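You operate a simulated robot arm through the tools that you are given. There is no shell and no other tool.

Carry out the task below with a simulated robot arm. There is one attempt and no reset: what you move stays moved.

Task
Press the failed block's insert again and run the gauge over it.
Fine: it sits in the gauge; draw the gauge slide back first; in the press: slide fully in, start, wait for the green lamp, slide out; the knob is already set, leave it; back in the gauge run the gauge slide over it and back; the gauge lamp ends green.

Only the result counts: the job must be done as asked and must still hold three seconds after the hand-in. Knocking over, shifting, dropping, spilling or breaking anything else fails it.

Robot
A 6-joint arm with a two-finger parallel gripper, fixed in place. Base frame: the origin is at the foot of the arm, x ahead of it, y to its left, z up; the work surface is at about z = 0. Readings come in mm, rad, newtons and seconds.
With the tool pointing down near the work surface it reaches from about 140 to 580 mm from the base axis. Its first joint turns from -1.152 to 1.152 rad. Payload 2.1 kg.
Tool frame: the origin (TCP) lies between the finger pads and is the grasp point; the fingertips stand 30 mm ahead of it; z points along the fingers, y is the line along which they close. The gripper opens to 94 mm. The fingers are 28 mm wide and 10 mm thick; the gripper's body (50 by 96 mm) begins 55 mm behind the TCP.
Orientation is told as [roll, pitch, yaw] about the base's x, y, z axes, in that order, counted from this pose: with the fingers straight down and closing along the base's y, the tool's x points along the base's -x, its y along +y and its z along -z.

Tools
- The arm moves only by the tool drive_tool. Its argument "moves" is a list of rows, each an object (a shift or turn left out is 0, a gripper value left out holds the last) with "slide": the shift along the tool's x, y, z in units of 400 mm (1.0 is 400 mm), a list of three; "turn": the turn, a rotation vector about the tool's x, y, z in units of 60 degrees (1.0 is 60 degrees), a list of three; "fingers": the gripper command, from -1 (fully open) to 1 (shut), values between in proportion. In form: [{"slide": [tx, ty, tz], "turn": [rx, ry, rz], "fingers": fingers}, ...]. A call has 1 to 20 rows; each row is the pose to reach, as a shift and turn from the pose commanded when the call began, along the tool's axes at that moment. A call with a number of a shift or a turn outside -1 to 1 is refused whole. A row lasts 0.2 s, in which the tool goes at most 50 mm and 0.15 rad; a call with a longer step from one row to the next is refused whole, and so is a gripper value outside its range. A pose out of reach is approached as far as the arm can. The call stops where the force on the tool passes 90 N (or 10 N more than at its start, if that is more) or the arm is blocked; 0.2 s more then pass. The fingers move at their own pace (about 72 mm/s each) and stop on an object; they squeeze with about 21 N. The grip force told is the motor's: it shows also when the fingers shut on nothing. Time passes only in rows, and 0.2 s behind the last, so rows that repeat a pose let the fingers close. The reply holds the time, the measured pose of the TCP, the force on the tool along the base axes, the opening and the grip force, in the units named above and with some noise, with the torque about the TCP (base axes, N m) and any sound that the robot's microphone picked up.
- Cameras (640 x 400 px; columns grow to the right, rows downward): "scene" is fixed at [34.4, -382, 450.6]; the picture's right is [0.84, -0.54, 0.00], its down [-0.46, -0.72, -0.52] and it looks along [0.28, 0.44, -0.85] (base axes); focal length 214 px, centre (320, 200). "wrist" rides on the gripper at [76, 14, -103] in the tool frame; the picture's right is [-0.18, 0.98, 0.00], its down [-0.75, -0.14, -0.64] and it looks along [-0.63, -0.12, 0.77] (tool axes); focal length 243 px, centre (320, 200). There is no depth. A picture from a camera that has moved, and an enlarged one, comes with that camera's place and axes in the base frame and with its lens.
- get_image(camera): a new picture of that camera. The clock stands still meanwhile.
- enlarge(camera, box): a new picture of the part [left, top, right, bottom] of that camera's present view, enlarged. The clock stands still meanwhile.
- finish_job(): hands the job in; it is judged then, once.

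Nothing tells you positions but the pictures and the camera data. Unless the task says otherwise, let go and move clear before handing in.

The tools are called after "Call:" by a JSON object that holds its "name" and its "arguments". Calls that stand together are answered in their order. drive_tool: Moves the arm, as the interface text tells. Its arguments: {"type":"object","properties":{"moves":{"type":"array","items":{"type":"object","properties":{"slide":{"type":"array","items":{"type":"number"}},"turn":{"type":"array","items":{"type":"number"}},"fingers":{"type":"number"}}}}},"required":["moves"]} The other tools are called the same way: get_image (camera) takes a picture; enlarge (camera, box) takes an enlarged picture of a part of a camera's view; finish_job () hands the job in.

At the start:

```text
time: 0.0
tcp_pos: [349.5, 66.1, 386.5]
orientation: [0.002, -0.001, 0.0]
contact_force: [0.2, 0.2, -0.4]
ft_torque: [0.02, -0.06, 0.01]
gripper_width: 94.0
grasp_force: 0.0
```

scene: 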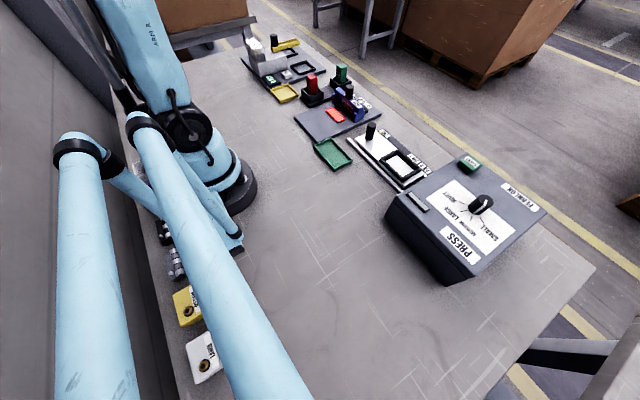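
wrist: 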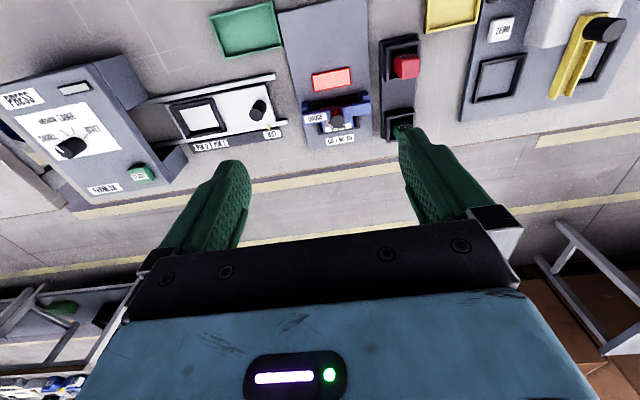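

I see a press (grey box) with a slide drawer, a gauge station with a red lamp and a blue gauge slide, and other stations. I'll enlarge the views to locate things before moving.

Call:
{"name": "enlarge", "arguments": {"camera": "scene", "box": [280, 50, 400, 125]}}

Call:
{"name": "enlarge", "arguments": {"camera": "scene", "box": [340, 110, 560, 290]}}

Call:
{"name": "enlarge", "arguments": {"camera": "wrist", "box": [270, 0, 470, 160]}}

Call:
{"name": "enlarge", "arguments": {"camera": "wrist", "box": [0, 40, 300, 220]}}

Call:
{"name": "enlarge", "arguments": {"camera": "scene", "box": [240, 30, 400, 180]}}

Call:
{"name": "enlarge", "arguments": {"camera": "scene", "box": [120, 200, 280, 400]}}

```text
5.33 times, centred on (340, 88) of scene
camera zoom: at [34.4, -382.0, 450.6], right [0.84, -0.54, 0.0], down [-0.46, -0.72, -0.52], along [0.28, 0.44, -0.85], focal length 1144 px, centre (213, 800)
```

zoom: 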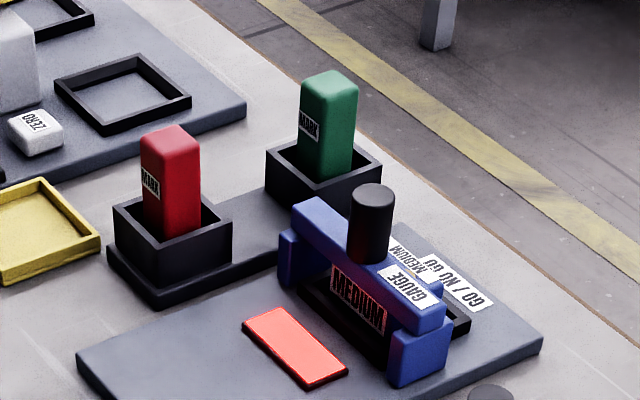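

```text
2.22 times, centred on (450, 200) of scene
camera zoom: at [34.4, -382.0, 450.6], right [0.84, -0.54, 0.0], down [-0.46, -0.72, -0.52], along [0.28, 0.44, -0.85], focal length 477 px, centre (31, 200)
```

zoom: 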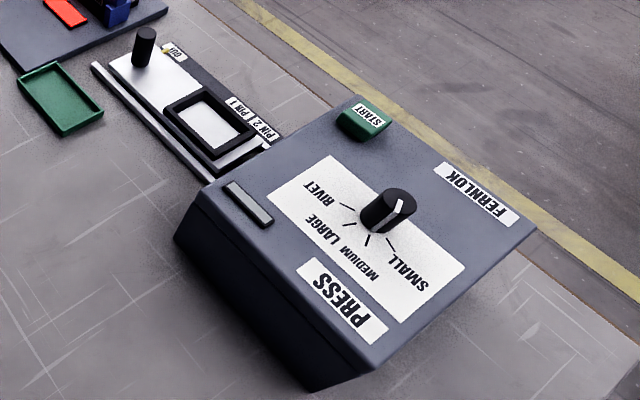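

```text
2.50 times, centred on (370, 80) of wrist
camera zoom: at [273.1, 79.3, 488.8], right [0.18, 0.98, 0.0], down [0.75, -0.14, 0.64], along [0.63, -0.12, -0.77], focal length 606 px, centre (195, 500)
```

zoom: 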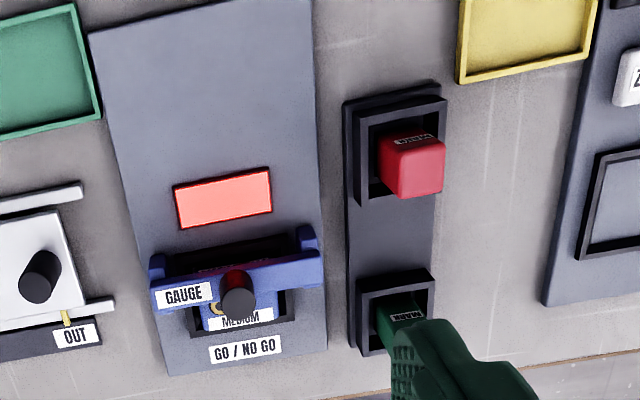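

```text
2.13 times, centred on (150, 130) of wrist
camera zoom: at [273.1, 79.3, 488.8], right [0.18, 0.98, 0.0], down [0.75, -0.14, 0.64], along [0.63, -0.12, -0.77], focal length 518 px, centre (683, 349)
```

zoom: 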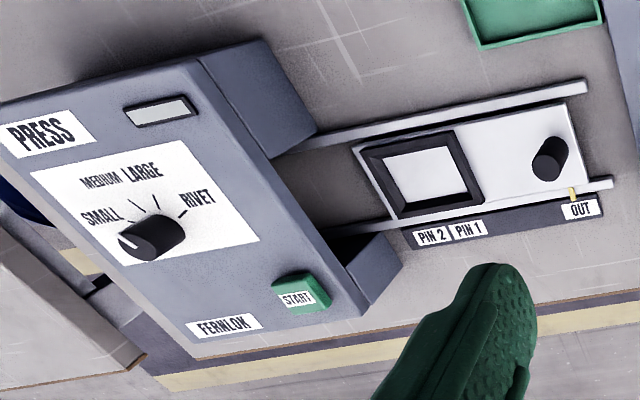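

```text
2.67 times, centred on (320, 105) of scene
camera zoom: at [34.4, -382.0, 450.6], right [0.84, -0.54, 0.0], down [-0.46, -0.72, -0.52], along [0.28, 0.44, -0.85], focal length 572 px, centre (320, 453)
```

zoom: 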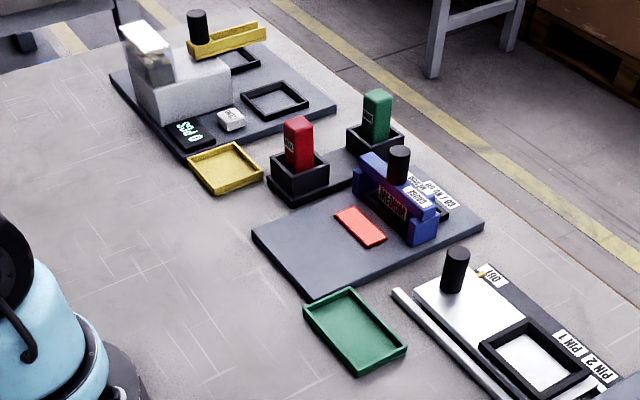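

```text
2.00 times, centred on (200, 300) of scene
camera zoom: at [34.4, -382.0, 450.6], right [0.84, -0.54, 0.0], down [-0.46, -0.72, -0.52], along [0.28, 0.44, -0.85], focal length 429 px, centre (560, 0)
```

zoom: 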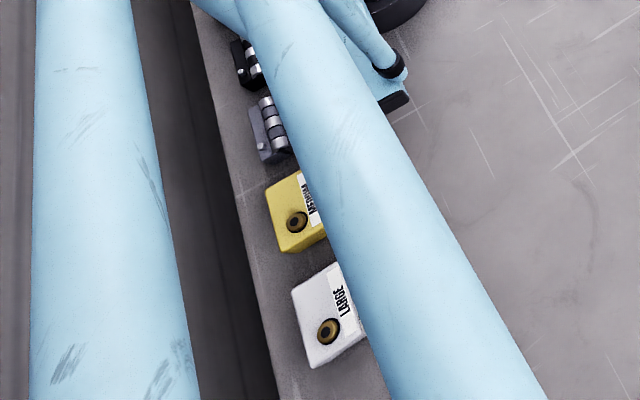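

The gauge sits around x≈280–520, y≈5–145 with the blue bridge (knob top near z≈98) over the nest; the press slide's handle is near (404,-56,65). I'll come closer to the gauge with the wrist camera for a better look.

Call:
{"name": "drive_tool", "arguments": {"moves": [{"slide": [0.015, 0.01, 0.11], "turn": [0, 0, 0], "fingers": -1}, {"slide": [0.03, 0.02, 0.22], "turn": [0, 0, 0], "fingers": -1}, {"slide": [0.049, 0.03, 0.34], "turn": [0, 0, 0], "fingers": -1}, {"slide": [0.049, 0.03, 0.34], "turn": [0, 0, 0], "fingers": -1}]}}

Call:
{"name": "get_image", "arguments": {"camera": "wrist"}}

Call:
{"name": "enlarge", "arguments": {"camera": "wrist", "box": [220, 60, 420, 220]}}

```text
time: 1.0
tcp_pos: [327.5, 77.1, 250.3]
orientation: [0.002, -0.002, 0.0]
contact_force: [0.1, 0.0, 0.0]
ft_torque: [0.02, -0.02, 0.05]
gripper_width: 94.1
grasp_force: 0.0
```

```text
taken
camera wrist: at [252.8, 90.9, 351.6], right [0.18, 0.98, 0.0], down [0.75, -0.14, 0.64], along [0.63, -0.12, -0.77], focal length 243 px, centre (320, 200)
```

wrist: 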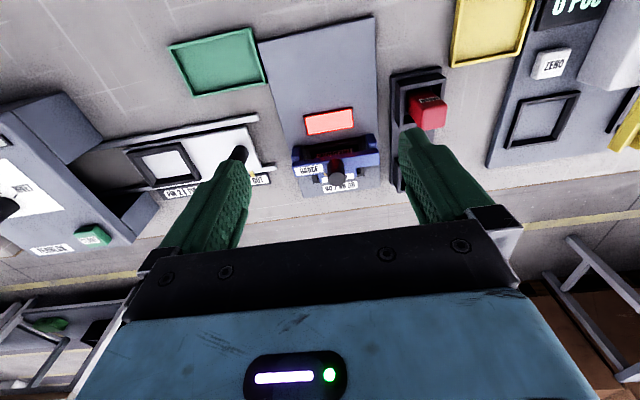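

```text
2.50 times, centred on (320, 140) of wrist
camera zoom: at [252.8, 90.9, 351.6], right [0.18, 0.98, 0.0], down [0.75, -0.14, 0.64], along [0.63, -0.12, -0.77], focal length 606 px, centre (320, 350)
```

zoom: 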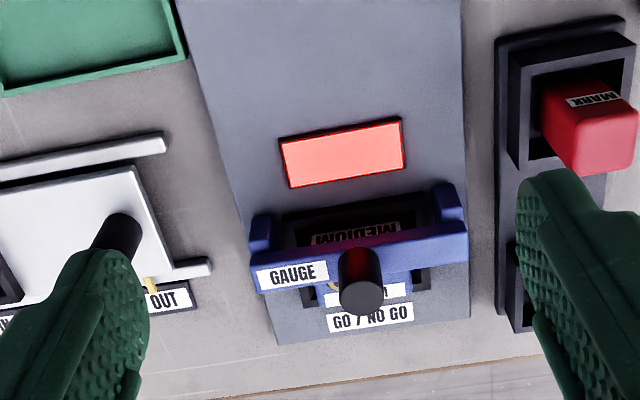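

The gauge bridge spans y≈17–140 at x≈425, its black handle (about 22 mm thick) stands at about (425,78), z≈62–98. The nest with the block lies ahead of it at about (452,78). Next I go above the handle with narrowed fingers and check alignment.

Call:
{"name": "drive_tool", "arguments": {"moves": [{"slide": [-0.06, 0.0, 0.075], "fingers": -0.06}, {"slide": [-0.12, 0.0, 0.15], "fingers": -0.06}, {"slide": [-0.18, 0.001, 0.225], "fingers": -0.06}, {"slide": [-0.24, 0.002, 0.27], "fingers": -0.06}, {"slide": [-0.24, 0.002, 0.27], "fingers": -0.06}, {"slide": [-0.24, 0.002, 0.27], "fingers": -0.06}]}}

Call:
{"name": "get_image", "arguments": {"camera": "wrist"}}

Call:
{"name": "enlarge", "arguments": {"camera": "scene", "box": [280, 30, 420, 130]}}

```text
time: 2.4
tcp_pos: [427.2, 78.8, 143.9]
orientation: [0.002, -0.001, -0.001]
contact_force: [0.3, 0.9, 0.1]
ft_torque: [0.01, 0.0, 0.01]
gripper_width: 49.8
grasp_force: 0.0
```

```text
taken
camera wrist: at [350.4, 92.8, 246.3], right [0.18, 0.98, 0.0], down [0.75, -0.14, 0.64], along [0.63, -0.12, -0.77], focal length 243 px, centre (320, 200)
```

wrist: 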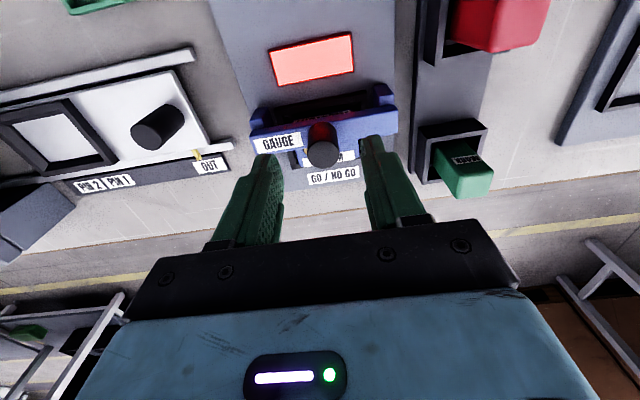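

```text
4.00 times, centred on (350, 80) of scene
camera zoom: at [34.4, -382.0, 450.6], right [0.84, -0.54, 0.0], down [-0.46, -0.72, -0.52], along [0.28, 0.44, -0.85], focal length 858 px, centre (200, 680)
```

zoom: 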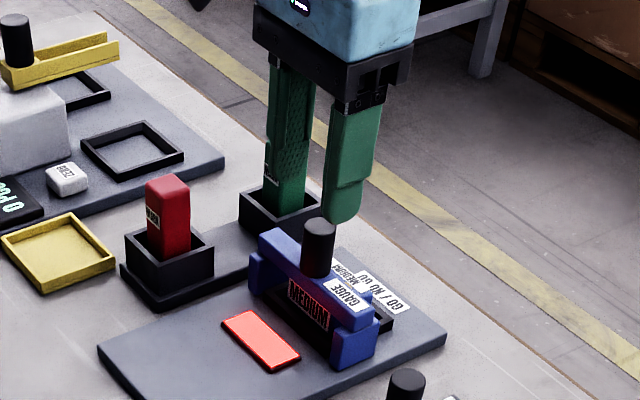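

The gripper is roughly above the handle; I check the handle's exact position in an enlargement before descending.

Call:
{"name": "enlarge", "arguments": {"camera": "wrist", "box": [240, 80, 400, 200]}}

Call:
{"name": "drive_tool", "arguments": {"moves": [{"slide": [0, 0, 0], "fingers": -0.06}]}}

```text
3.33 times, centred on (320, 140) of wrist
camera zoom: at [350.4, 92.8, 246.3], right [0.18, 0.98, 0.0], down [0.75, -0.14, 0.64], along [0.63, -0.12, -0.77], focal length 809 px, centre (320, 400)
```

zoom: 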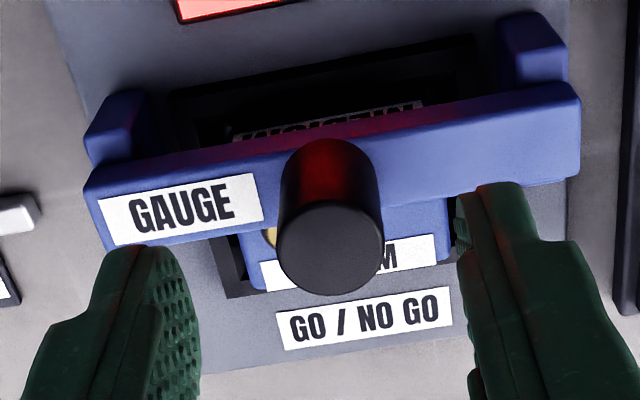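

```text
time: 2.8
tcp_pos: [426.6, 80.0, 145.3]
orientation: [0.002, -0.002, 0.0]
contact_force: [-0.7, 0.5, 1.1]
ft_torque: [0.0, 0.02, 0.01]
gripper_width: 49.7
grasp_force: 0.2
```

The handle is centred near (432,79). I'll descend so the fingertips stay just above the bridge beam and then close on the handle.

Call:
{"name": "drive_tool", "arguments": {"moves": [{"slide": [-0.0125, 0.0, 0.03], "fingers": -0.06}, {"slide": [-0.0125, 0.0, 0.06], "fingers": -0.06}, {"slide": [-0.0125, 0.0, 0.09], "fingers": -0.06}, {"slide": [-0.0125, 0.0, 0.115], "fingers": -0.06}, {"slide": [-0.0125, 0.0, 0.115], "fingers": -0.06}]}}

Call:
{"name": "get_image", "arguments": {"camera": "wrist"}}

Call:
{"name": "enlarge", "arguments": {"camera": "scene", "box": [300, 50, 400, 130]}}

```text
time: 4.0
tcp_pos: [429.0, 79.3, 96.7]
orientation: [0.001, -0.001, 0.001]
contact_force: [-0.5, -0.2, -0.3]
ft_torque: [-0.01, 0.0, 0.03]
gripper_width: 49.7
grasp_force: 0.0
```

```text
taken
camera wrist: at [354.5, 93.0, 199.3], right [0.18, 0.98, 0.0], down [0.75, -0.14, 0.64], along [0.63, -0.12, -0.77], focal length 243 px, centre (320, 200)
```

wrist: 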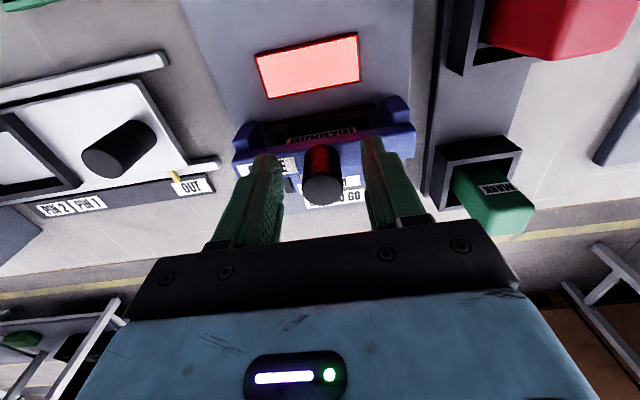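

```text
5.00 times, centred on (350, 90) of scene
camera zoom: at [34.4, -382.0, 450.6], right [0.84, -0.54, 0.0], down [-0.46, -0.72, -0.52], along [0.28, 0.44, -0.85], focal length 1072 px, centre (170, 750)
```

zoom: 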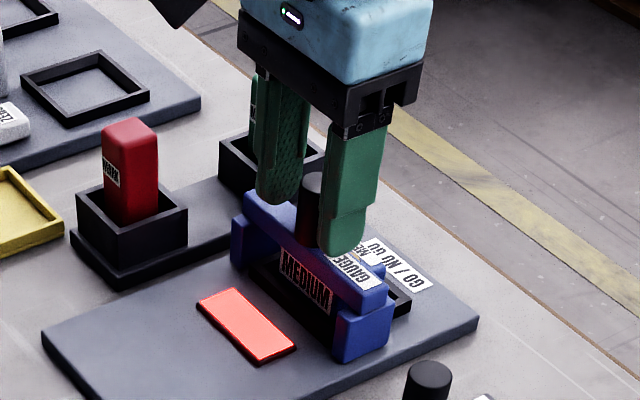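

The fingers straddle the handle, tips above the beam. I close on it and then draw the bridge back toward the robot in small steps.

Call:
{"name": "drive_tool", "arguments": {"moves": [{"slide": [-0.004, 0, 0], "fingers": 0.4}, {"slide": [-0.004, 0, 0], "fingers": 0.8}, {"slide": [-0.004, 0, 0], "fingers": 1}, {"slide": [-0.004, 0, 0], "fingers": 1}, {"slide": [-0.004, 0, 0], "fingers": 1}]}}

```text
time: 5.2
tcp_pos: [432.2, 79.3, 98.9]
orientation: [0.002, -0.001, -0.001]
contact_force: [1.0, 3.7, -5.3]
ft_torque: [-0.54, 0.08, 0.06]
gripper_width: 23.3
grasp_force: 45.4
```

Gripped at 23 mm. Now I pull gently toward −x.

Call:
{"name": "drive_tool", "arguments": {"moves": [{"slide": [0.02, 0, 0], "fingers": 1}, {"slide": [0.04, 0, 0], "fingers": 1}, {"slide": [0.06, 0, 0], "fingers": 1}, {"slide": [0.08, 0, 0], "fingers": 1}]}}

Call:
{"name": "enlarge", "arguments": {"camera": "scene", "box": [280, 50, 400, 140]}}

```text
time: 6.2
tcp_pos: [400.5, 80.0, 98.1]
orientation: [0.002, -0.001, 0.001]
contact_force: [0.4, -3.5, -13.2]
ft_torque: [-0.59, -0.04, -0.1]
gripper_width: 23.2
grasp_force: 45.3
```

```text
4.44 times, centred on (340, 95) of scene
camera zoom: at [34.4, -381.9, 450.6], right [0.84, -0.54, 0.0], down [-0.46, -0.72, -0.52], along [0.28, 0.44, -0.85], focal length 953 px, centre (231, 667)
```

zoom: 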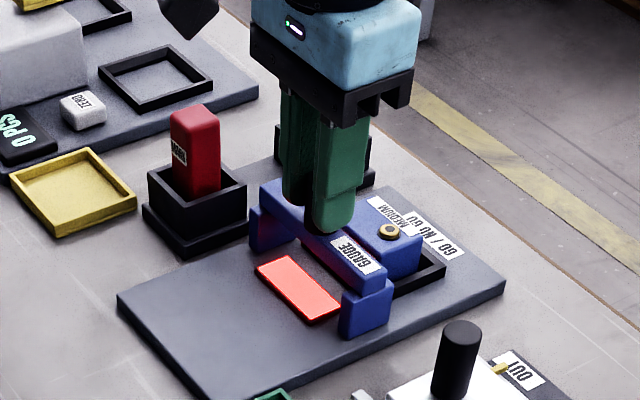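

The bridge slides back cleanly and the block with its brass insert is showing. I continue drawing it back.

Call:
{"name": "drive_tool", "arguments": {"moves": [{"slide": [0.02, 0, 0.002], "fingers": 1}, {"slide": [0.04, 0, 0.002], "fingers": 1}, {"slide": [0.06, 0, 0.002], "fingers": 1}, {"slide": [0.08, 0, 0.002], "fingers": 1}]}}

Call:
{"name": "enlarge", "arguments": {"camera": "scene", "box": [280, 50, 400, 140]}}

```text
time: 7.2
tcp_pos: [367.7, 78.9, 97.2]
orientation: [0.004, -0.003, 0.001]
contact_force: [1.6, 3.5, 42.5]
ft_torque: [-0.95, -0.47, -0.15]
gripper_width: 23.1
grasp_force: 44.9
```

```text
4.44 times, centred on (340, 95) of scene
camera zoom: at [34.2, -382.0, 450.6], right [0.84, -0.54, 0.0], down [-0.46, -0.72, -0.52], along [0.28, 0.44, -0.85], focal length 953 px, centre (231, 667)
```

zoom: 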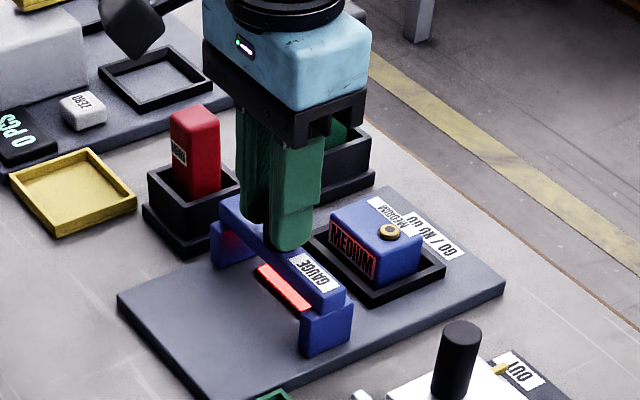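

The bridge has left the nest. I ease the downward pressure and continue to see where its back stop is.

Call:
{"name": "drive_tool", "arguments": {"moves": [{"slide": [0.0, 0, -0.002], "fingers": 1}, {"slide": [0.02, 0, -0.002], "fingers": 1}, {"slide": [0.04, 0, -0.002], "fingers": 1}]}}

Call:
{"name": "enlarge", "arguments": {"camera": "scene", "box": [280, 50, 400, 140]}}

```text
time: 8.0
tcp_pos: [351.2, 79.6, 97.6]
orientation: [0.006, -0.003, 0.003]
contact_force: [0.9, 21.2, -8.2]
ft_torque: [-0.59, -0.59, -0.02]
gripper_width: 23.2
grasp_force: 44.8
```

```text
4.44 times, centred on (340, 95) of scene
camera zoom: at [34.4, -381.9, 450.6], right [0.84, -0.54, 0.0], down [-0.46, -0.72, -0.52], along [0.28, 0.44, -0.85], focal length 953 px, centre (231, 667)
```

zoom: 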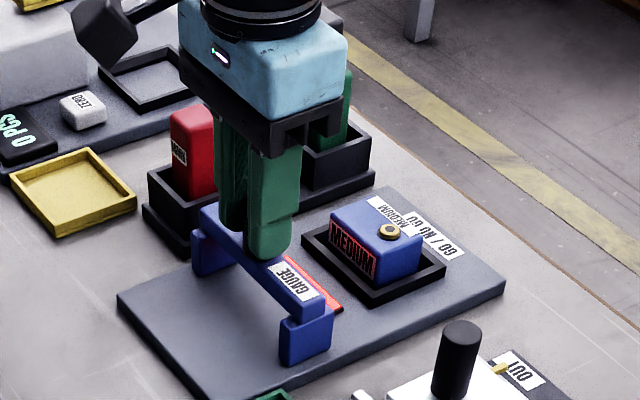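

The slide's track drifts slightly to +y as it goes back, so I follow it with a small y correction and look for the end stop.

Call:
{"name": "drive_tool", "arguments": {"moves": [{"slide": [0.0, 0.003, -0.0005], "fingers": 1}, {"slide": [0.02, 0.005, -0.0005], "fingers": 1}, {"slide": [0.04, 0.006, -0.0005], "fingers": 1}, {"slide": [0.055, 0.007, -0.0005], "fingers": 1}]}}

Call:
{"name": "enlarge", "arguments": {"camera": "scene", "box": [280, 50, 400, 140]}}

```text
time: 9.0
tcp_pos: [330.9, 79.0, 96.9]
orientation: [-0.004, -0.001, -0.003]
contact_force: [1.2, -13.5, -26.3]
ft_torque: [0.52, 0.02, -0.07]
gripper_width: 23.3
grasp_force: 44.7
```

```text
4.44 times, centred on (340, 95) of scene
camera zoom: at [34.4, -382.0, 450.6], right [0.84, -0.54, 0.0], down [-0.46, -0.72, -0.52], along [0.28, 0.44, -0.85], focal length 953 px, centre (231, 667)
```

zoom: 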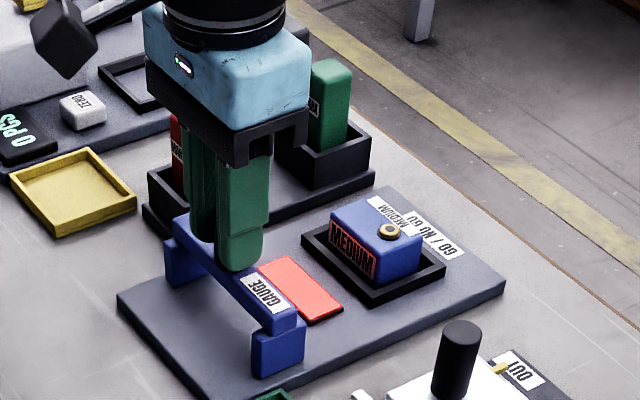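

No stop yet; the bridge is now well clear. I'll go a little further to find the stop, with a small relief of the side load.

Call:
{"name": "drive_tool", "arguments": {"moves": [{"slide": [0.0, -0.002, 0.0015], "fingers": 1}, {"slide": [0.015, -0.002, 0.0015], "fingers": 1}, {"slide": [0.03, -0.001, 0.0015], "fingers": 1}, {"slide": [0.045, -0.001, 0.0015], "fingers": 1}]}}

Call:
{"name": "enlarge", "arguments": {"camera": "scene", "box": [280, 50, 400, 140]}}

```text
time: 10.0
tcp_pos: [315.2, 80.4, 97.5]
orientation: [-0.001, -0.012, 0.0]
contact_force: [33.8, -14.3, 4.3]
ft_torque: [0.29, -0.77, -0.11]
gripper_width: 23.3
grasp_force: 45.1
```

```text
4.44 times, centred on (340, 95) of scene
camera zoom: at [34.4, -382.0, 450.6], right [0.84, -0.54, 0.0], down [-0.46, -0.72, -0.52], along [0.28, 0.44, -0.85], focal length 953 px, centre (231, 667)
```

zoom: 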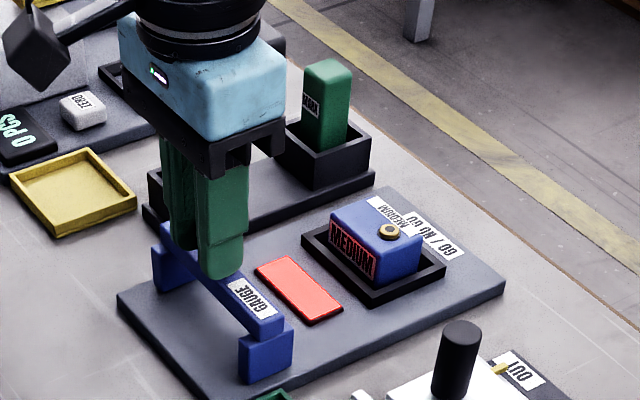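

The stop is reached (x force up, handle at about x≈315). I relieve the load, let go, and rise.

Call:
{"name": "drive_tool", "arguments": {"moves": [{"slide": [-0.004, 0.0, 0.0], "fingers": 1}, {"slide": [-0.004, 0.0, 0.0], "fingers": -0.06}, {"slide": [-0.004, 0.0, 0.0], "fingers": -0.06}, {"slide": [-0.004, 0.0, 0.0], "fingers": -0.06}, {"slide": [-0.004, 0.0, -0.06], "fingers": -0.06}, {"slide": [-0.004, 0.0, -0.16], "fingers": -0.06}, {"slide": [-0.004, 0.0, -0.26], "fingers": -1}, {"slide": [-0.004, 0.0, -0.26], "fingers": -1}]}}

Call:
{"name": "get_image", "arguments": {"camera": "wrist"}}

Call:
{"name": "enlarge", "arguments": {"camera": "wrist", "box": [240, 40, 400, 160]}}

Call:
{"name": "enlarge", "arguments": {"camera": "scene", "box": [300, 50, 400, 130]}}

```text
time: 11.8
tcp_pos: [313.3, 84.0, 200.8]
orientation: [0.0, 0.0, 0.001]
contact_force: [0.6, -0.9, -0.4]
ft_torque: [0.0, 0.04, -0.05]
gripper_width: 94.1
grasp_force: 0.1
```

```text
taken
camera wrist: at [237.9, 96.7, 303.0], right [0.18, 0.98, 0.0], down [0.75, -0.14, 0.64], along [0.63, -0.12, -0.77], focal length 243 px, centre (320, 200)
```

wrist: 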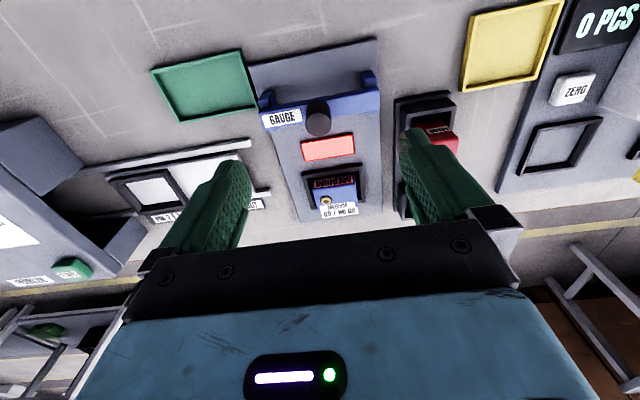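

```text
3.33 times, centred on (320, 100) of wrist
camera zoom: at [237.9, 96.7, 303.0], right [0.18, 0.98, 0.0], down [0.75, -0.14, 0.64], along [0.63, -0.12, -0.77], focal length 809 px, centre (320, 533)
```

zoom: 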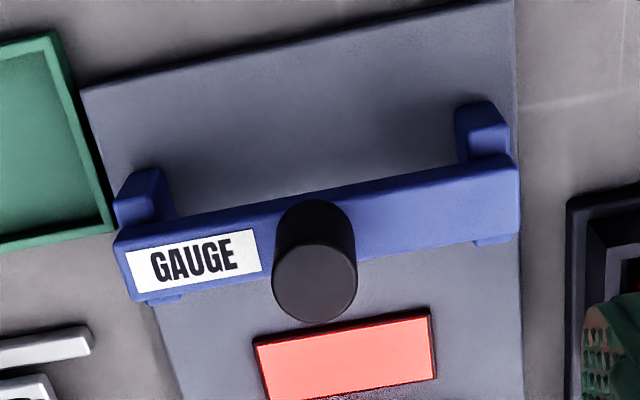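

```text
5.00 times, centred on (350, 90) of scene
camera zoom: at [34.4, -382.0, 450.6], right [0.84, -0.54, 0.0], down [-0.46, -0.72, -0.52], along [0.28, 0.44, -0.85], focal length 1072 px, centre (170, 750)
```

zoom: 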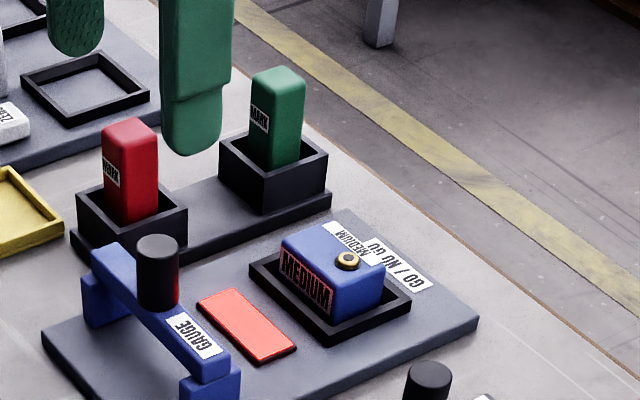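

The lamp, nest and blue block are now uncovered. I move over to look at the block and nest closely.

Call:
{"name": "drive_tool", "arguments": {"moves": [{"slide": [-0.08, -0.002, 0.0], "fingers": -1}, {"slide": [-0.16, -0.005, 0.03], "fingers": -1}, {"slide": [-0.22, -0.01, 0.08], "fingers": -1}, {"slide": [-0.22, -0.01, 0.1], "fingers": -1}, {"slide": [-0.22, -0.01, 0.1], "fingers": -1}]}}

Call:
{"name": "enlarge", "arguments": {"camera": "wrist", "box": [240, 80, 400, 200]}}

Call:
{"name": "get_image", "arguments": {"camera": "wrist"}}

```text
time: 13.0
tcp_pos: [402.6, 79.1, 161.1]
orientation: [0.003, -0.003, 0.001]
contact_force: [0.7, -0.2, -0.3]
ft_torque: [-0.02, -0.01, 0.0]
gripper_width: 94.1
grasp_force: 0.0
```

```text
3.33 times, centred on (320, 140) of wrist
camera zoom: at [326.3, 91.5, 263.0], right [0.18, 0.98, 0.0], down [0.75, -0.14, 0.64], along [0.63, -0.12, -0.77], focal length 809 px, centre (320, 400)
```

zoom: 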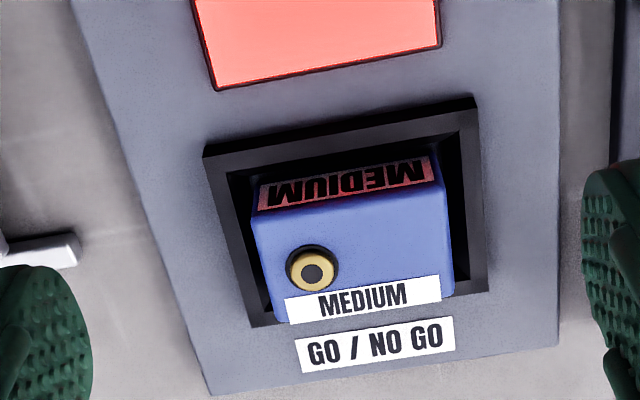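

```text
taken
camera wrist: at [326.3, 91.5, 263.0], right [0.18, 0.98, 0.0], down [0.75, -0.14, 0.64], along [0.63, -0.12, -0.77], focal length 243 px, centre (320, 200)
```

wrist: 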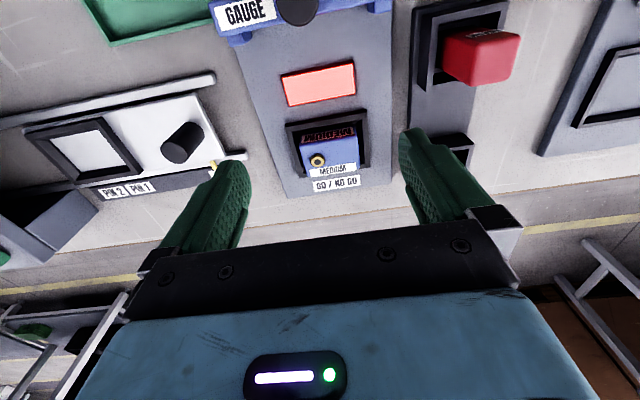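

The block is roughly 40 (x) by 56 (y) mm with its insert offset to −y, sitting near (452,79). I lower the open gripper above it to measure height and centre better.

Call:
{"name": "drive_tool", "arguments": {"moves": [{"slide": [-0.06, 0.0, 0.05], "fingers": -1}, {"slide": [-0.12, 0.0, 0.1], "fingers": -1}, {"slide": [-0.12, 0.0, 0.15], "fingers": -1}, {"slide": [-0.12, 0.0, 0.15], "fingers": -1}]}}

Call:
{"name": "enlarge", "arguments": {"camera": "wrist", "box": [220, 80, 420, 230]}}

Call:
{"name": "enlarge", "arguments": {"camera": "scene", "box": [310, 50, 410, 130]}}

```text
time: 14.0
tcp_pos: [450.3, 77.1, 100.4]
orientation: [0.001, -0.002, 0.0]
contact_force: [-0.9, 0.5, 0.2]
ft_torque: [0.0, 0.0, 0.03]
gripper_width: 94.0
grasp_force: 0.1
```

```text
2.67 times, centred on (320, 155) of wrist
camera zoom: at [374.5, 90.7, 202.7], right [0.18, 0.98, 0.0], down [0.75, -0.14, 0.64], along [0.63, -0.12, -0.77], focal length 647 px, centre (320, 320)
```

zoom: 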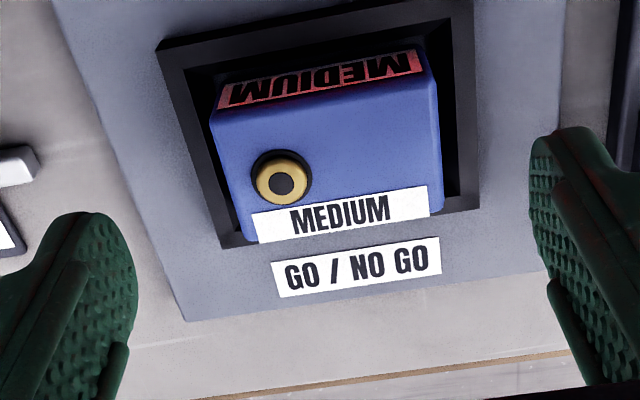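

```text
5.00 times, centred on (360, 90) of scene
camera zoom: at [34.4, -382.0, 450.6], right [0.84, -0.54, 0.0], down [-0.46, -0.72, -0.52], along [0.28, 0.44, -0.85], focal length 1072 px, centre (120, 750)
```

zoom: 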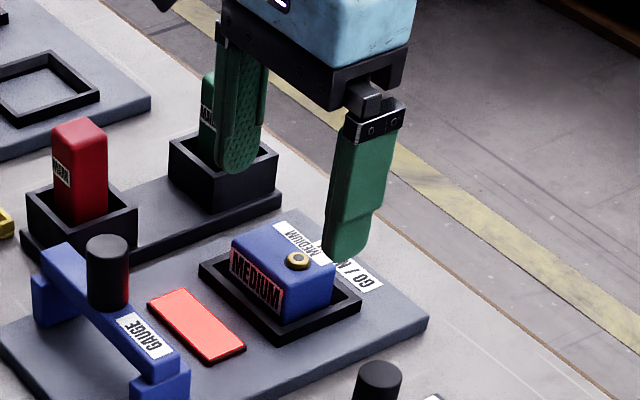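

Block top is near z≈45, centre about (453,78), and the nest walls reach to about z≈24. I descend so the fingertips stop just above the walls and grip the block along y.

Call:
{"name": "drive_tool", "arguments": {"moves": [{"slide": [-0.0075, 0.0025, 0.03], "turn": [0, 0, 0.015], "fingers": -1}, {"slide": [-0.0075, 0.0025, 0.06], "turn": [0, 0, 0.015], "fingers": -1}, {"slide": [-0.0075, 0.0025, 0.085], "turn": [0, 0, 0.015], "fingers": -1}, {"slide": [-0.0075, 0.0025, 0.1], "turn": [0, 0, 0.015], "fingers": -1}, {"slide": [-0.0075, 0.0025, 0.1], "turn": [0, 0, 0.015], "fingers": -1}]}}

Call:
{"name": "get_image", "arguments": {"camera": "wrist"}}

Call:
{"name": "enlarge", "arguments": {"camera": "scene", "box": [310, 50, 410, 130]}}

```text
time: 15.2
tcp_pos: [453.4, 76.9, 61.7]
orientation: [0.002, -0.001, -0.015]
contact_force: [-1.1, 0.0, 0.2]
ft_torque: [-0.02, -0.01, 0.0]
gripper_width: 93.9
grasp_force: 0.0
```

```text
taken
camera wrist: at [377.9, 91.5, 162.3], right [0.2, 0.98, 0.0], down [0.75, -0.15, 0.64], along [0.63, -0.13, -0.77], focal length 243 px, centre (320, 200)
```

wrist: 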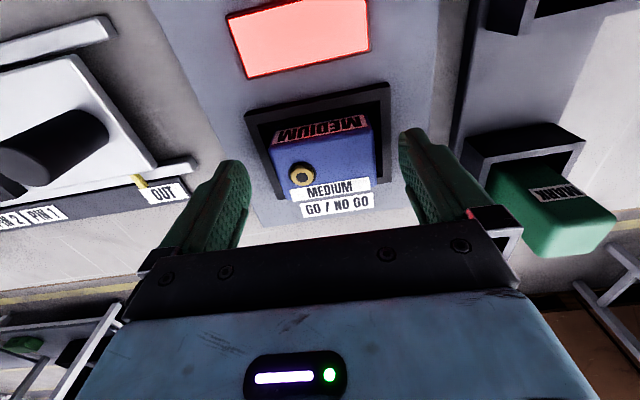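

```text
5.00 times, centred on (360, 90) of scene
camera zoom: at [34.4, -382.0, 450.6], right [0.84, -0.54, 0.0], down [-0.46, -0.72, -0.52], along [0.28, 0.44, -0.85], focal length 1072 px, centre (120, 750)
```

zoom: 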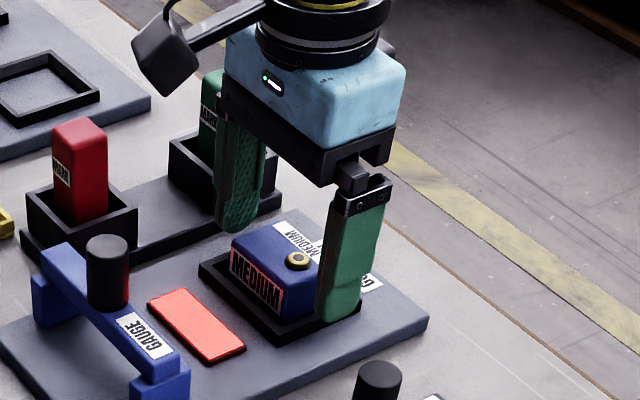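

The fingers are beside the block with their tips just above the nest wall. I lower a touch more and close.

Call:
{"name": "drive_tool", "arguments": {"moves": [{"slide": [0, 0.001, 0.004], "fingers": -1}, {"slide": [0, 0.001, 0.004], "fingers": 0}, {"slide": [0, 0.001, 0.004], "fingers": 1}, {"slide": [0, 0.001, 0.004], "fingers": 1}, {"slide": [0, 0.001, 0.004], "fingers": 1}]}}

Call:
{"name": "enlarge", "arguments": {"camera": "wrist", "box": [220, 80, 420, 230]}}

Call:
{"name": "enlarge", "arguments": {"camera": "scene", "box": [310, 50, 410, 130]}}

```text
time: 16.4
tcp_pos: [452.9, 78.2, 59.5]
orientation: [0.001, -0.001, -0.014]
contact_force: [0.3, 4.0, -0.6]
ft_torque: [0.23, 0.01, 0.09]
gripper_width: 59.3
grasp_force: 20.8
```

```text
2.67 times, centred on (320, 155) of wrist
camera zoom: at [377.9, 92.3, 160.8], right [0.2, 0.98, 0.0], down [0.75, -0.15, 0.64], along [0.63, -0.13, -0.77], focal length 647 px, centre (320, 320)
```

zoom: 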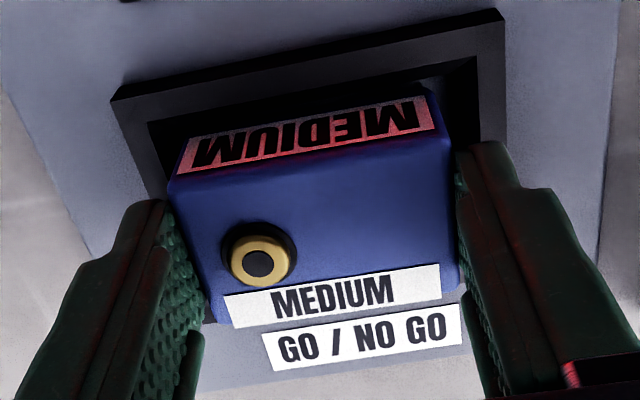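

```text
5.00 times, centred on (360, 90) of scene
camera zoom: at [34.4, -382.0, 450.6], right [0.84, -0.54, 0.0], down [-0.46, -0.72, -0.52], along [0.28, 0.44, -0.85], focal length 1072 px, centre (120, 750)
```

zoom: 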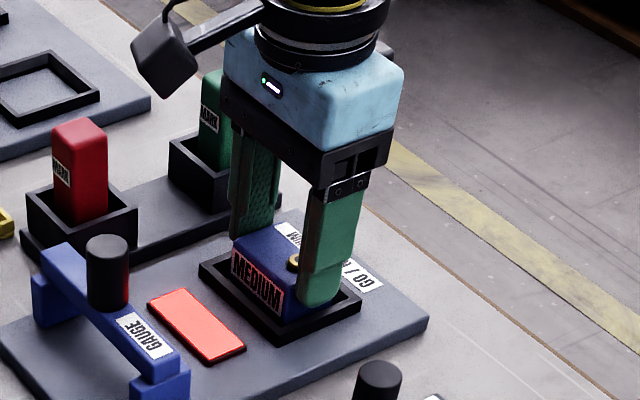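

Block gripped (59 mm). I note this pose (≈453,78.5,58.5) as the gauge seat and lift straight up.

Call:
{"name": "drive_tool", "arguments": {"moves": [{"slide": [0, 0, -0.02], "fingers": 1}, {"slide": [0, 0, -0.06], "fingers": 1}, {"slide": [0, 0, -0.12], "fingers": 1}, {"slide": [0, 0, -0.2], "fingers": 1}, {"slide": [0, 0, -0.28], "fingers": 1}, {"slide": [0, 0, -0.28], "fingers": 1}]}}

Call:
{"name": "get_image", "arguments": {"camera": "wrist"}}

Call:
{"name": "get_image", "arguments": {"camera": "scene"}}

```text
time: 17.8
tcp_pos: [452.9, 79.6, 168.4]
orientation: [0.0, -0.003, -0.017]
contact_force: [-0.8, 0.0, -1.4]
ft_torque: [-0.02, 0.0, 0.02]
gripper_width: 59.2
grasp_force: 21.3
```

```text
taken
camera wrist: at [378.2, 94.0, 270.1], right [0.2, 0.98, 0.0], down [0.75, -0.15, 0.64], along [0.63, -0.13, -0.77], focal length 243 px, centre (320, 200)
```

wrist: 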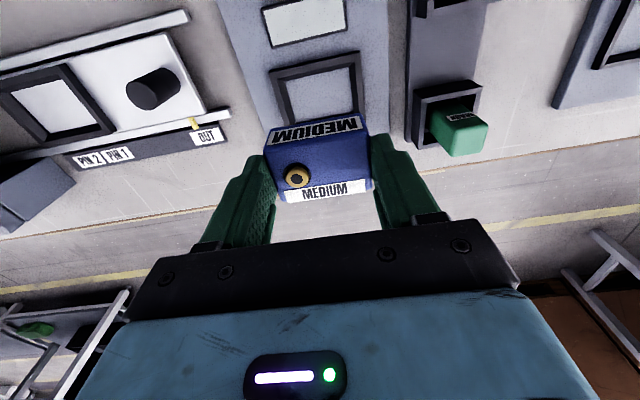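

```text
taken
```

scene: 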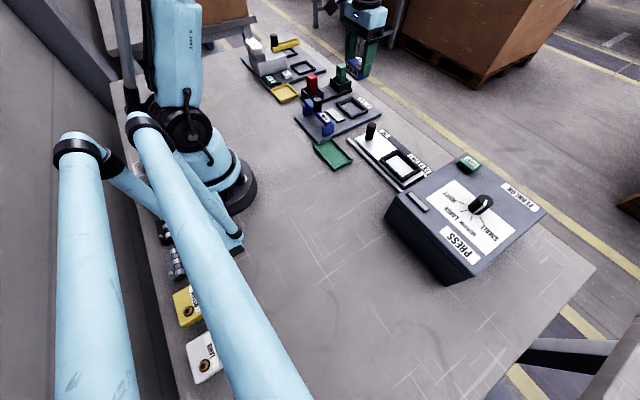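

The gauge lamp went blank with the block out, and the block hangs securely. I move toward the press with the block high, to view the tray beside the gripper.

Call:
{"name": "drive_tool", "arguments": {"moves": [{"slide": [0.05, -0.08, -0.03], "fingers": 1}, {"slide": [0.1, -0.16, -0.06], "fingers": 1}, {"slide": [0.15, -0.24, -0.075], "fingers": 1}, {"slide": [0.2025, -0.325, -0.075], "fingers": 1}, {"slide": [0.2025, -0.325, -0.075], "fingers": 1}, {"slide": [0.2025, -0.325, -0.075], "fingers": 1}]}}

Call:
{"name": "get_image", "arguments": {"camera": "wrist"}}

Call:
{"name": "enlarge", "arguments": {"camera": "wrist", "box": [100, 60, 300, 210]}}

Call:
{"name": "enlarge", "arguments": {"camera": "scene", "box": [340, 110, 460, 200]}}

```text
time: 19.2
tcp_pos: [369.4, -50.3, 197.4]
orientation: [0.002, -0.001, -0.014]
contact_force: [1.0, 1.1, -0.8]
ft_torque: [0.01, -0.03, 0.01]
gripper_width: 59.3
grasp_force: 20.0
```

```text
taken
camera wrist: at [292.8, -35.9, 300.6], right [0.2, 0.98, 0.0], down [0.75, -0.15, 0.64], along [0.63, -0.13, -0.77], focal length 243 px, centre (320, 200)
```

wrist: 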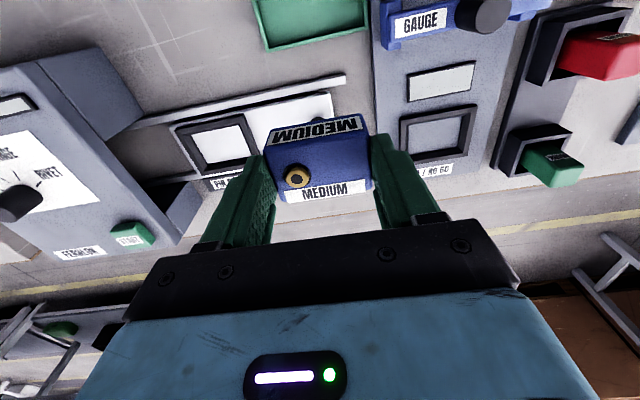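

```text
2.67 times, centred on (200, 135) of wrist
camera zoom: at [292.8, -35.9, 300.6], right [0.2, 0.98, 0.0], down [0.75, -0.15, 0.64], along [0.63, -0.13, -0.77], focal length 647 px, centre (640, 373)
```

zoom: 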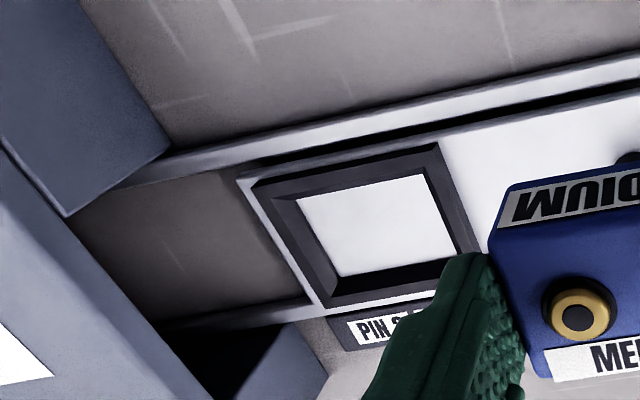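

```text
4.44 times, centred on (400, 155) of scene
camera zoom: at [34.4, -382.0, 450.6], right [0.84, -0.54, 0.0], down [-0.46, -0.72, -0.52], along [0.28, 0.44, -0.85], focal length 953 px, centre (-36, 400)
```

zoom: 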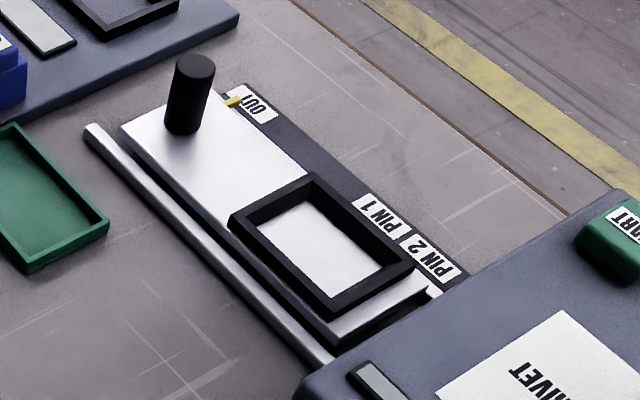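

The tray's nest frame has the same size and orientation as the gauge's: centre near (409.5,-185), frame top about z≈27. The press top is around z≈87, START near (461,-297,108). I move the block above the tray nest, staying high.

Call:
{"name": "drive_tool", "arguments": {"moves": [{"slide": [-0.026, -0.084, 0.0], "fingers": 1}, {"slide": [-0.052, -0.168, 0.03], "fingers": 1}, {"slide": [-0.078, -0.252, 0.08], "fingers": 1}, {"slide": [-0.105, -0.336, 0.15], "fingers": 1}, {"slide": [-0.105, -0.336, 0.15], "fingers": 1}, {"slide": [-0.105, -0.336, 0.15], "fingers": 1}]}}

Call:
{"name": "get_image", "arguments": {"camera": "wrist"}}

Call:
{"name": "enlarge", "arguments": {"camera": "scene", "box": [340, 90, 460, 200]}}

```text
time: 20.6
tcp_pos: [406.4, -183.7, 140.0]
orientation: [0.0, -0.001, -0.016]
contact_force: [-0.3, 0.3, -0.6]
ft_torque: [0.0, 0.0, -0.01]
gripper_width: 59.1
grasp_force: 20.9
```

```text
taken
camera wrist: at [330.9, -169.0, 241.5], right [0.2, 0.98, 0.0], down [0.75, -0.15, 0.64], along [0.63, -0.13, -0.77], focal length 243 px, centre (320, 200)
```

wrist: 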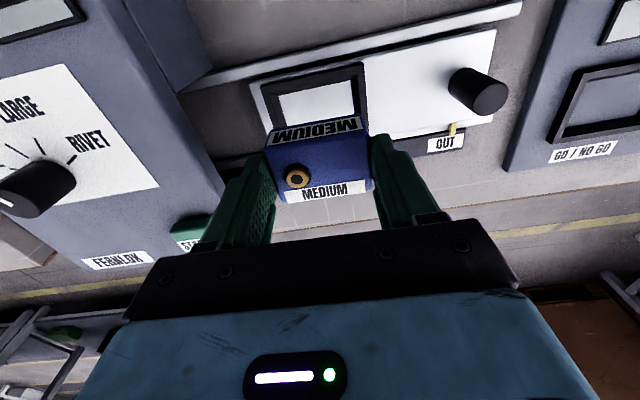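

```text
3.64 times, centred on (400, 145) of scene
camera zoom: at [34.4, -382.0, 450.6], right [0.84, -0.54, 0.0], down [-0.46, -0.72, -0.52], along [0.28, 0.44, -0.85], focal length 780 px, centre (29, 400)
```

zoom: 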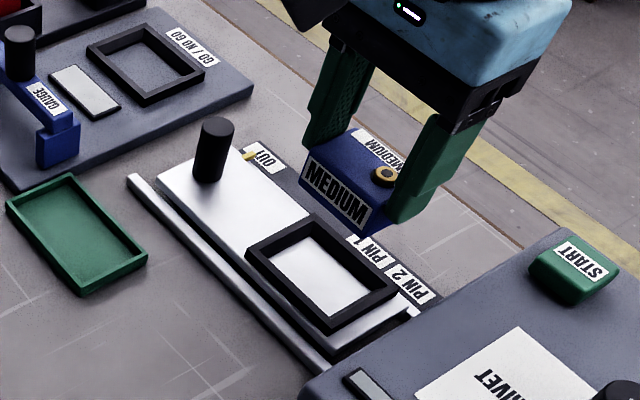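

The block is above and slightly ahead of the tray nest in view. I re-measure while holding still before lowering.

Call:
{"name": "drive_tool", "arguments": {"moves": [{"slide": [0, 0, 0], "fingers": 1}, {"slide": [0, 0, 0], "fingers": 1}]}}

Call:
{"name": "enlarge", "arguments": {"camera": "wrist", "box": [220, 50, 420, 230]}}

```text
time: 21.2
tcp_pos: [406.4, -183.1, 140.2]
orientation: [0.001, -0.002, -0.017]
contact_force: [0.3, -0.5, -0.5]
ft_torque: [0.0, 0.02, 0.03]
gripper_width: 59.5
grasp_force: 20.8
```

```text
2.22 times, centred on (320, 140) of wrist
camera zoom: at [330.9, -168.7, 241.6], right [0.2, 0.98, 0.0], down [0.75, -0.15, 0.64], along [0.63, -0.13, -0.77], focal length 539 px, centre (320, 333)
```

zoom: 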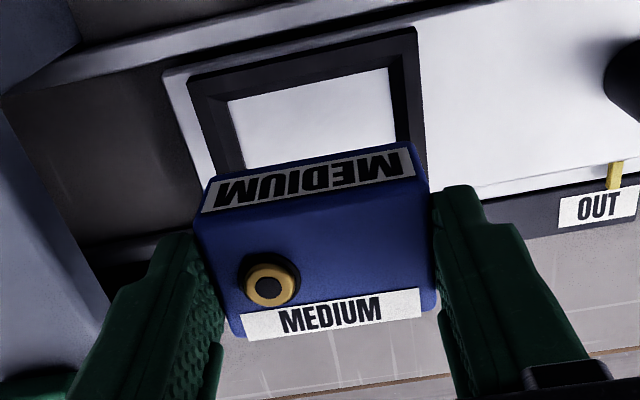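

Using the measured pose, the nest centre is about (409.3,-186.3); I correct by +3/−3 mm and lower to just above the frame to check alignment.

Call:
{"name": "drive_tool", "arguments": {"moves": [{"slide": [-0.0076, -0.0071, 0.03], "fingers": 1}, {"slide": [-0.0076, -0.0071, 0.07], "fingers": 1}, {"slide": [-0.0076, -0.0071, 0.11], "fingers": 1}, {"slide": [-0.0076, -0.0071, 0.13], "fingers": 1}, {"slide": [-0.0076, -0.0071, 0.13], "fingers": 1}, {"slide": [-0.0076, -0.0071, 0.13], "fingers": 1}]}}

Call:
{"name": "enlarge", "arguments": {"camera": "wrist", "box": [220, 50, 420, 230]}}

Call:
{"name": "enlarge", "arguments": {"camera": "scene", "box": [340, 90, 460, 200]}}

```text
time: 22.6
tcp_pos: [411.1, -187.3, 89.0]
orientation: [0.002, -0.002, -0.016]
contact_force: [-0.3, 0.1, -0.2]
ft_torque: [-0.02, -0.02, 0.01]
gripper_width: 59.1
grasp_force: 21.2
```

```text
2.22 times, centred on (320, 140) of wrist
camera zoom: at [337.0, -172.6, 190.5], right [0.2, 0.98, 0.0], down [0.75, -0.15, 0.64], along [0.63, -0.13, -0.77], focal length 539 px, centre (320, 333)
```

zoom: 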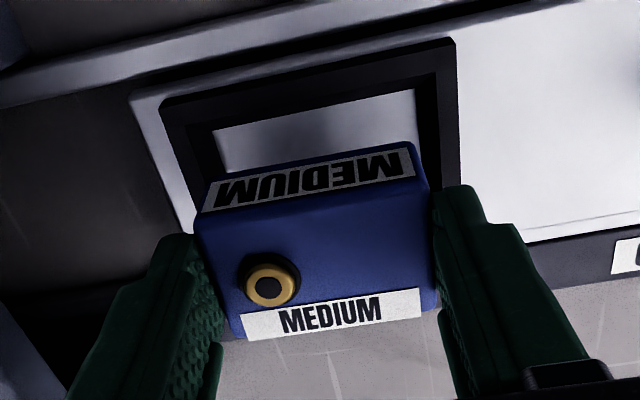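

```text
3.64 times, centred on (400, 145) of scene
camera zoom: at [34.4, -382.0, 450.6], right [0.84, -0.54, 0.0], down [-0.46, -0.72, -0.52], along [0.28, 0.44, -0.85], focal length 780 px, centre (29, 400)
```

zoom: 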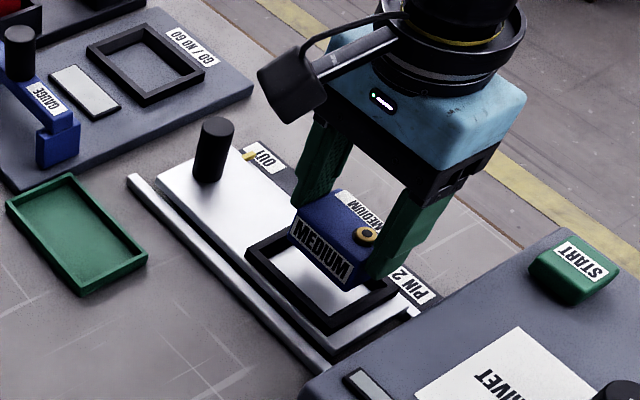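

The block is about 3 mm too far ahead relative to the frame compared with how it sat in the gauge. I correct by −3 mm in x and lower a bit further for another check.

Call:
{"name": "drive_tool", "arguments": {"moves": [{"slide": [0.0075, 0, 0.0], "fingers": 1}, {"slide": [0.0075, 0, 0.015], "fingers": 1}, {"slide": [0.0075, 0, 0.025], "fingers": 1}, {"slide": [0.0075, 0, 0.025], "fingers": 1}, {"slide": [0.0075, 0, 0.025], "fingers": 1}]}}

Call:
{"name": "enlarge", "arguments": {"camera": "wrist", "box": [220, 50, 420, 230]}}

Call:
{"name": "enlarge", "arguments": {"camera": "scene", "box": [360, 110, 440, 180]}}

```text
time: 23.8
tcp_pos: [409.8, -187.2, 79.5]
orientation: [0.001, -0.002, -0.016]
contact_force: [-0.2, 0.1, -1.6]
ft_torque: [0.02, 0.0, -0.03]
gripper_width: 59.4
grasp_force: 20.8
```

```text
2.22 times, centred on (320, 140) of wrist
camera zoom: at [334.4, -172.6, 180.6], right [0.2, 0.98, 0.0], down [0.75, -0.15, 0.64], along [0.63, -0.13, -0.77], focal length 539 px, centre (320, 333)
```

zoom: 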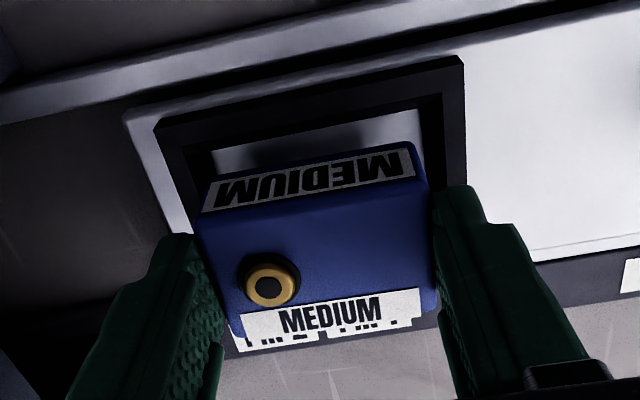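

```text
5.71 times, centred on (400, 145) of scene
camera zoom: at [34.4, -382.0, 450.6], right [0.84, -0.54, 0.0], down [-0.46, -0.72, -0.52], along [0.28, 0.44, -0.85], focal length 1226 px, centre (-137, 514)
```

zoom: 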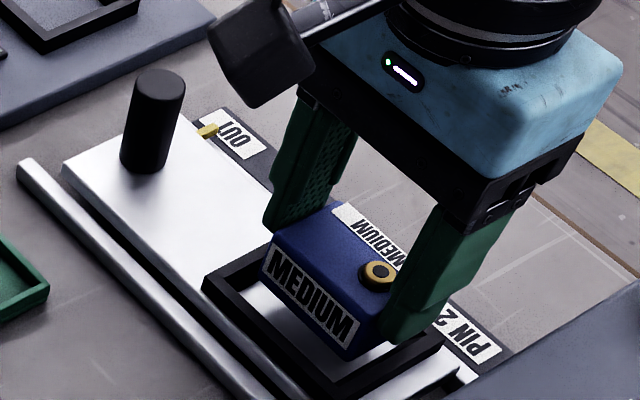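

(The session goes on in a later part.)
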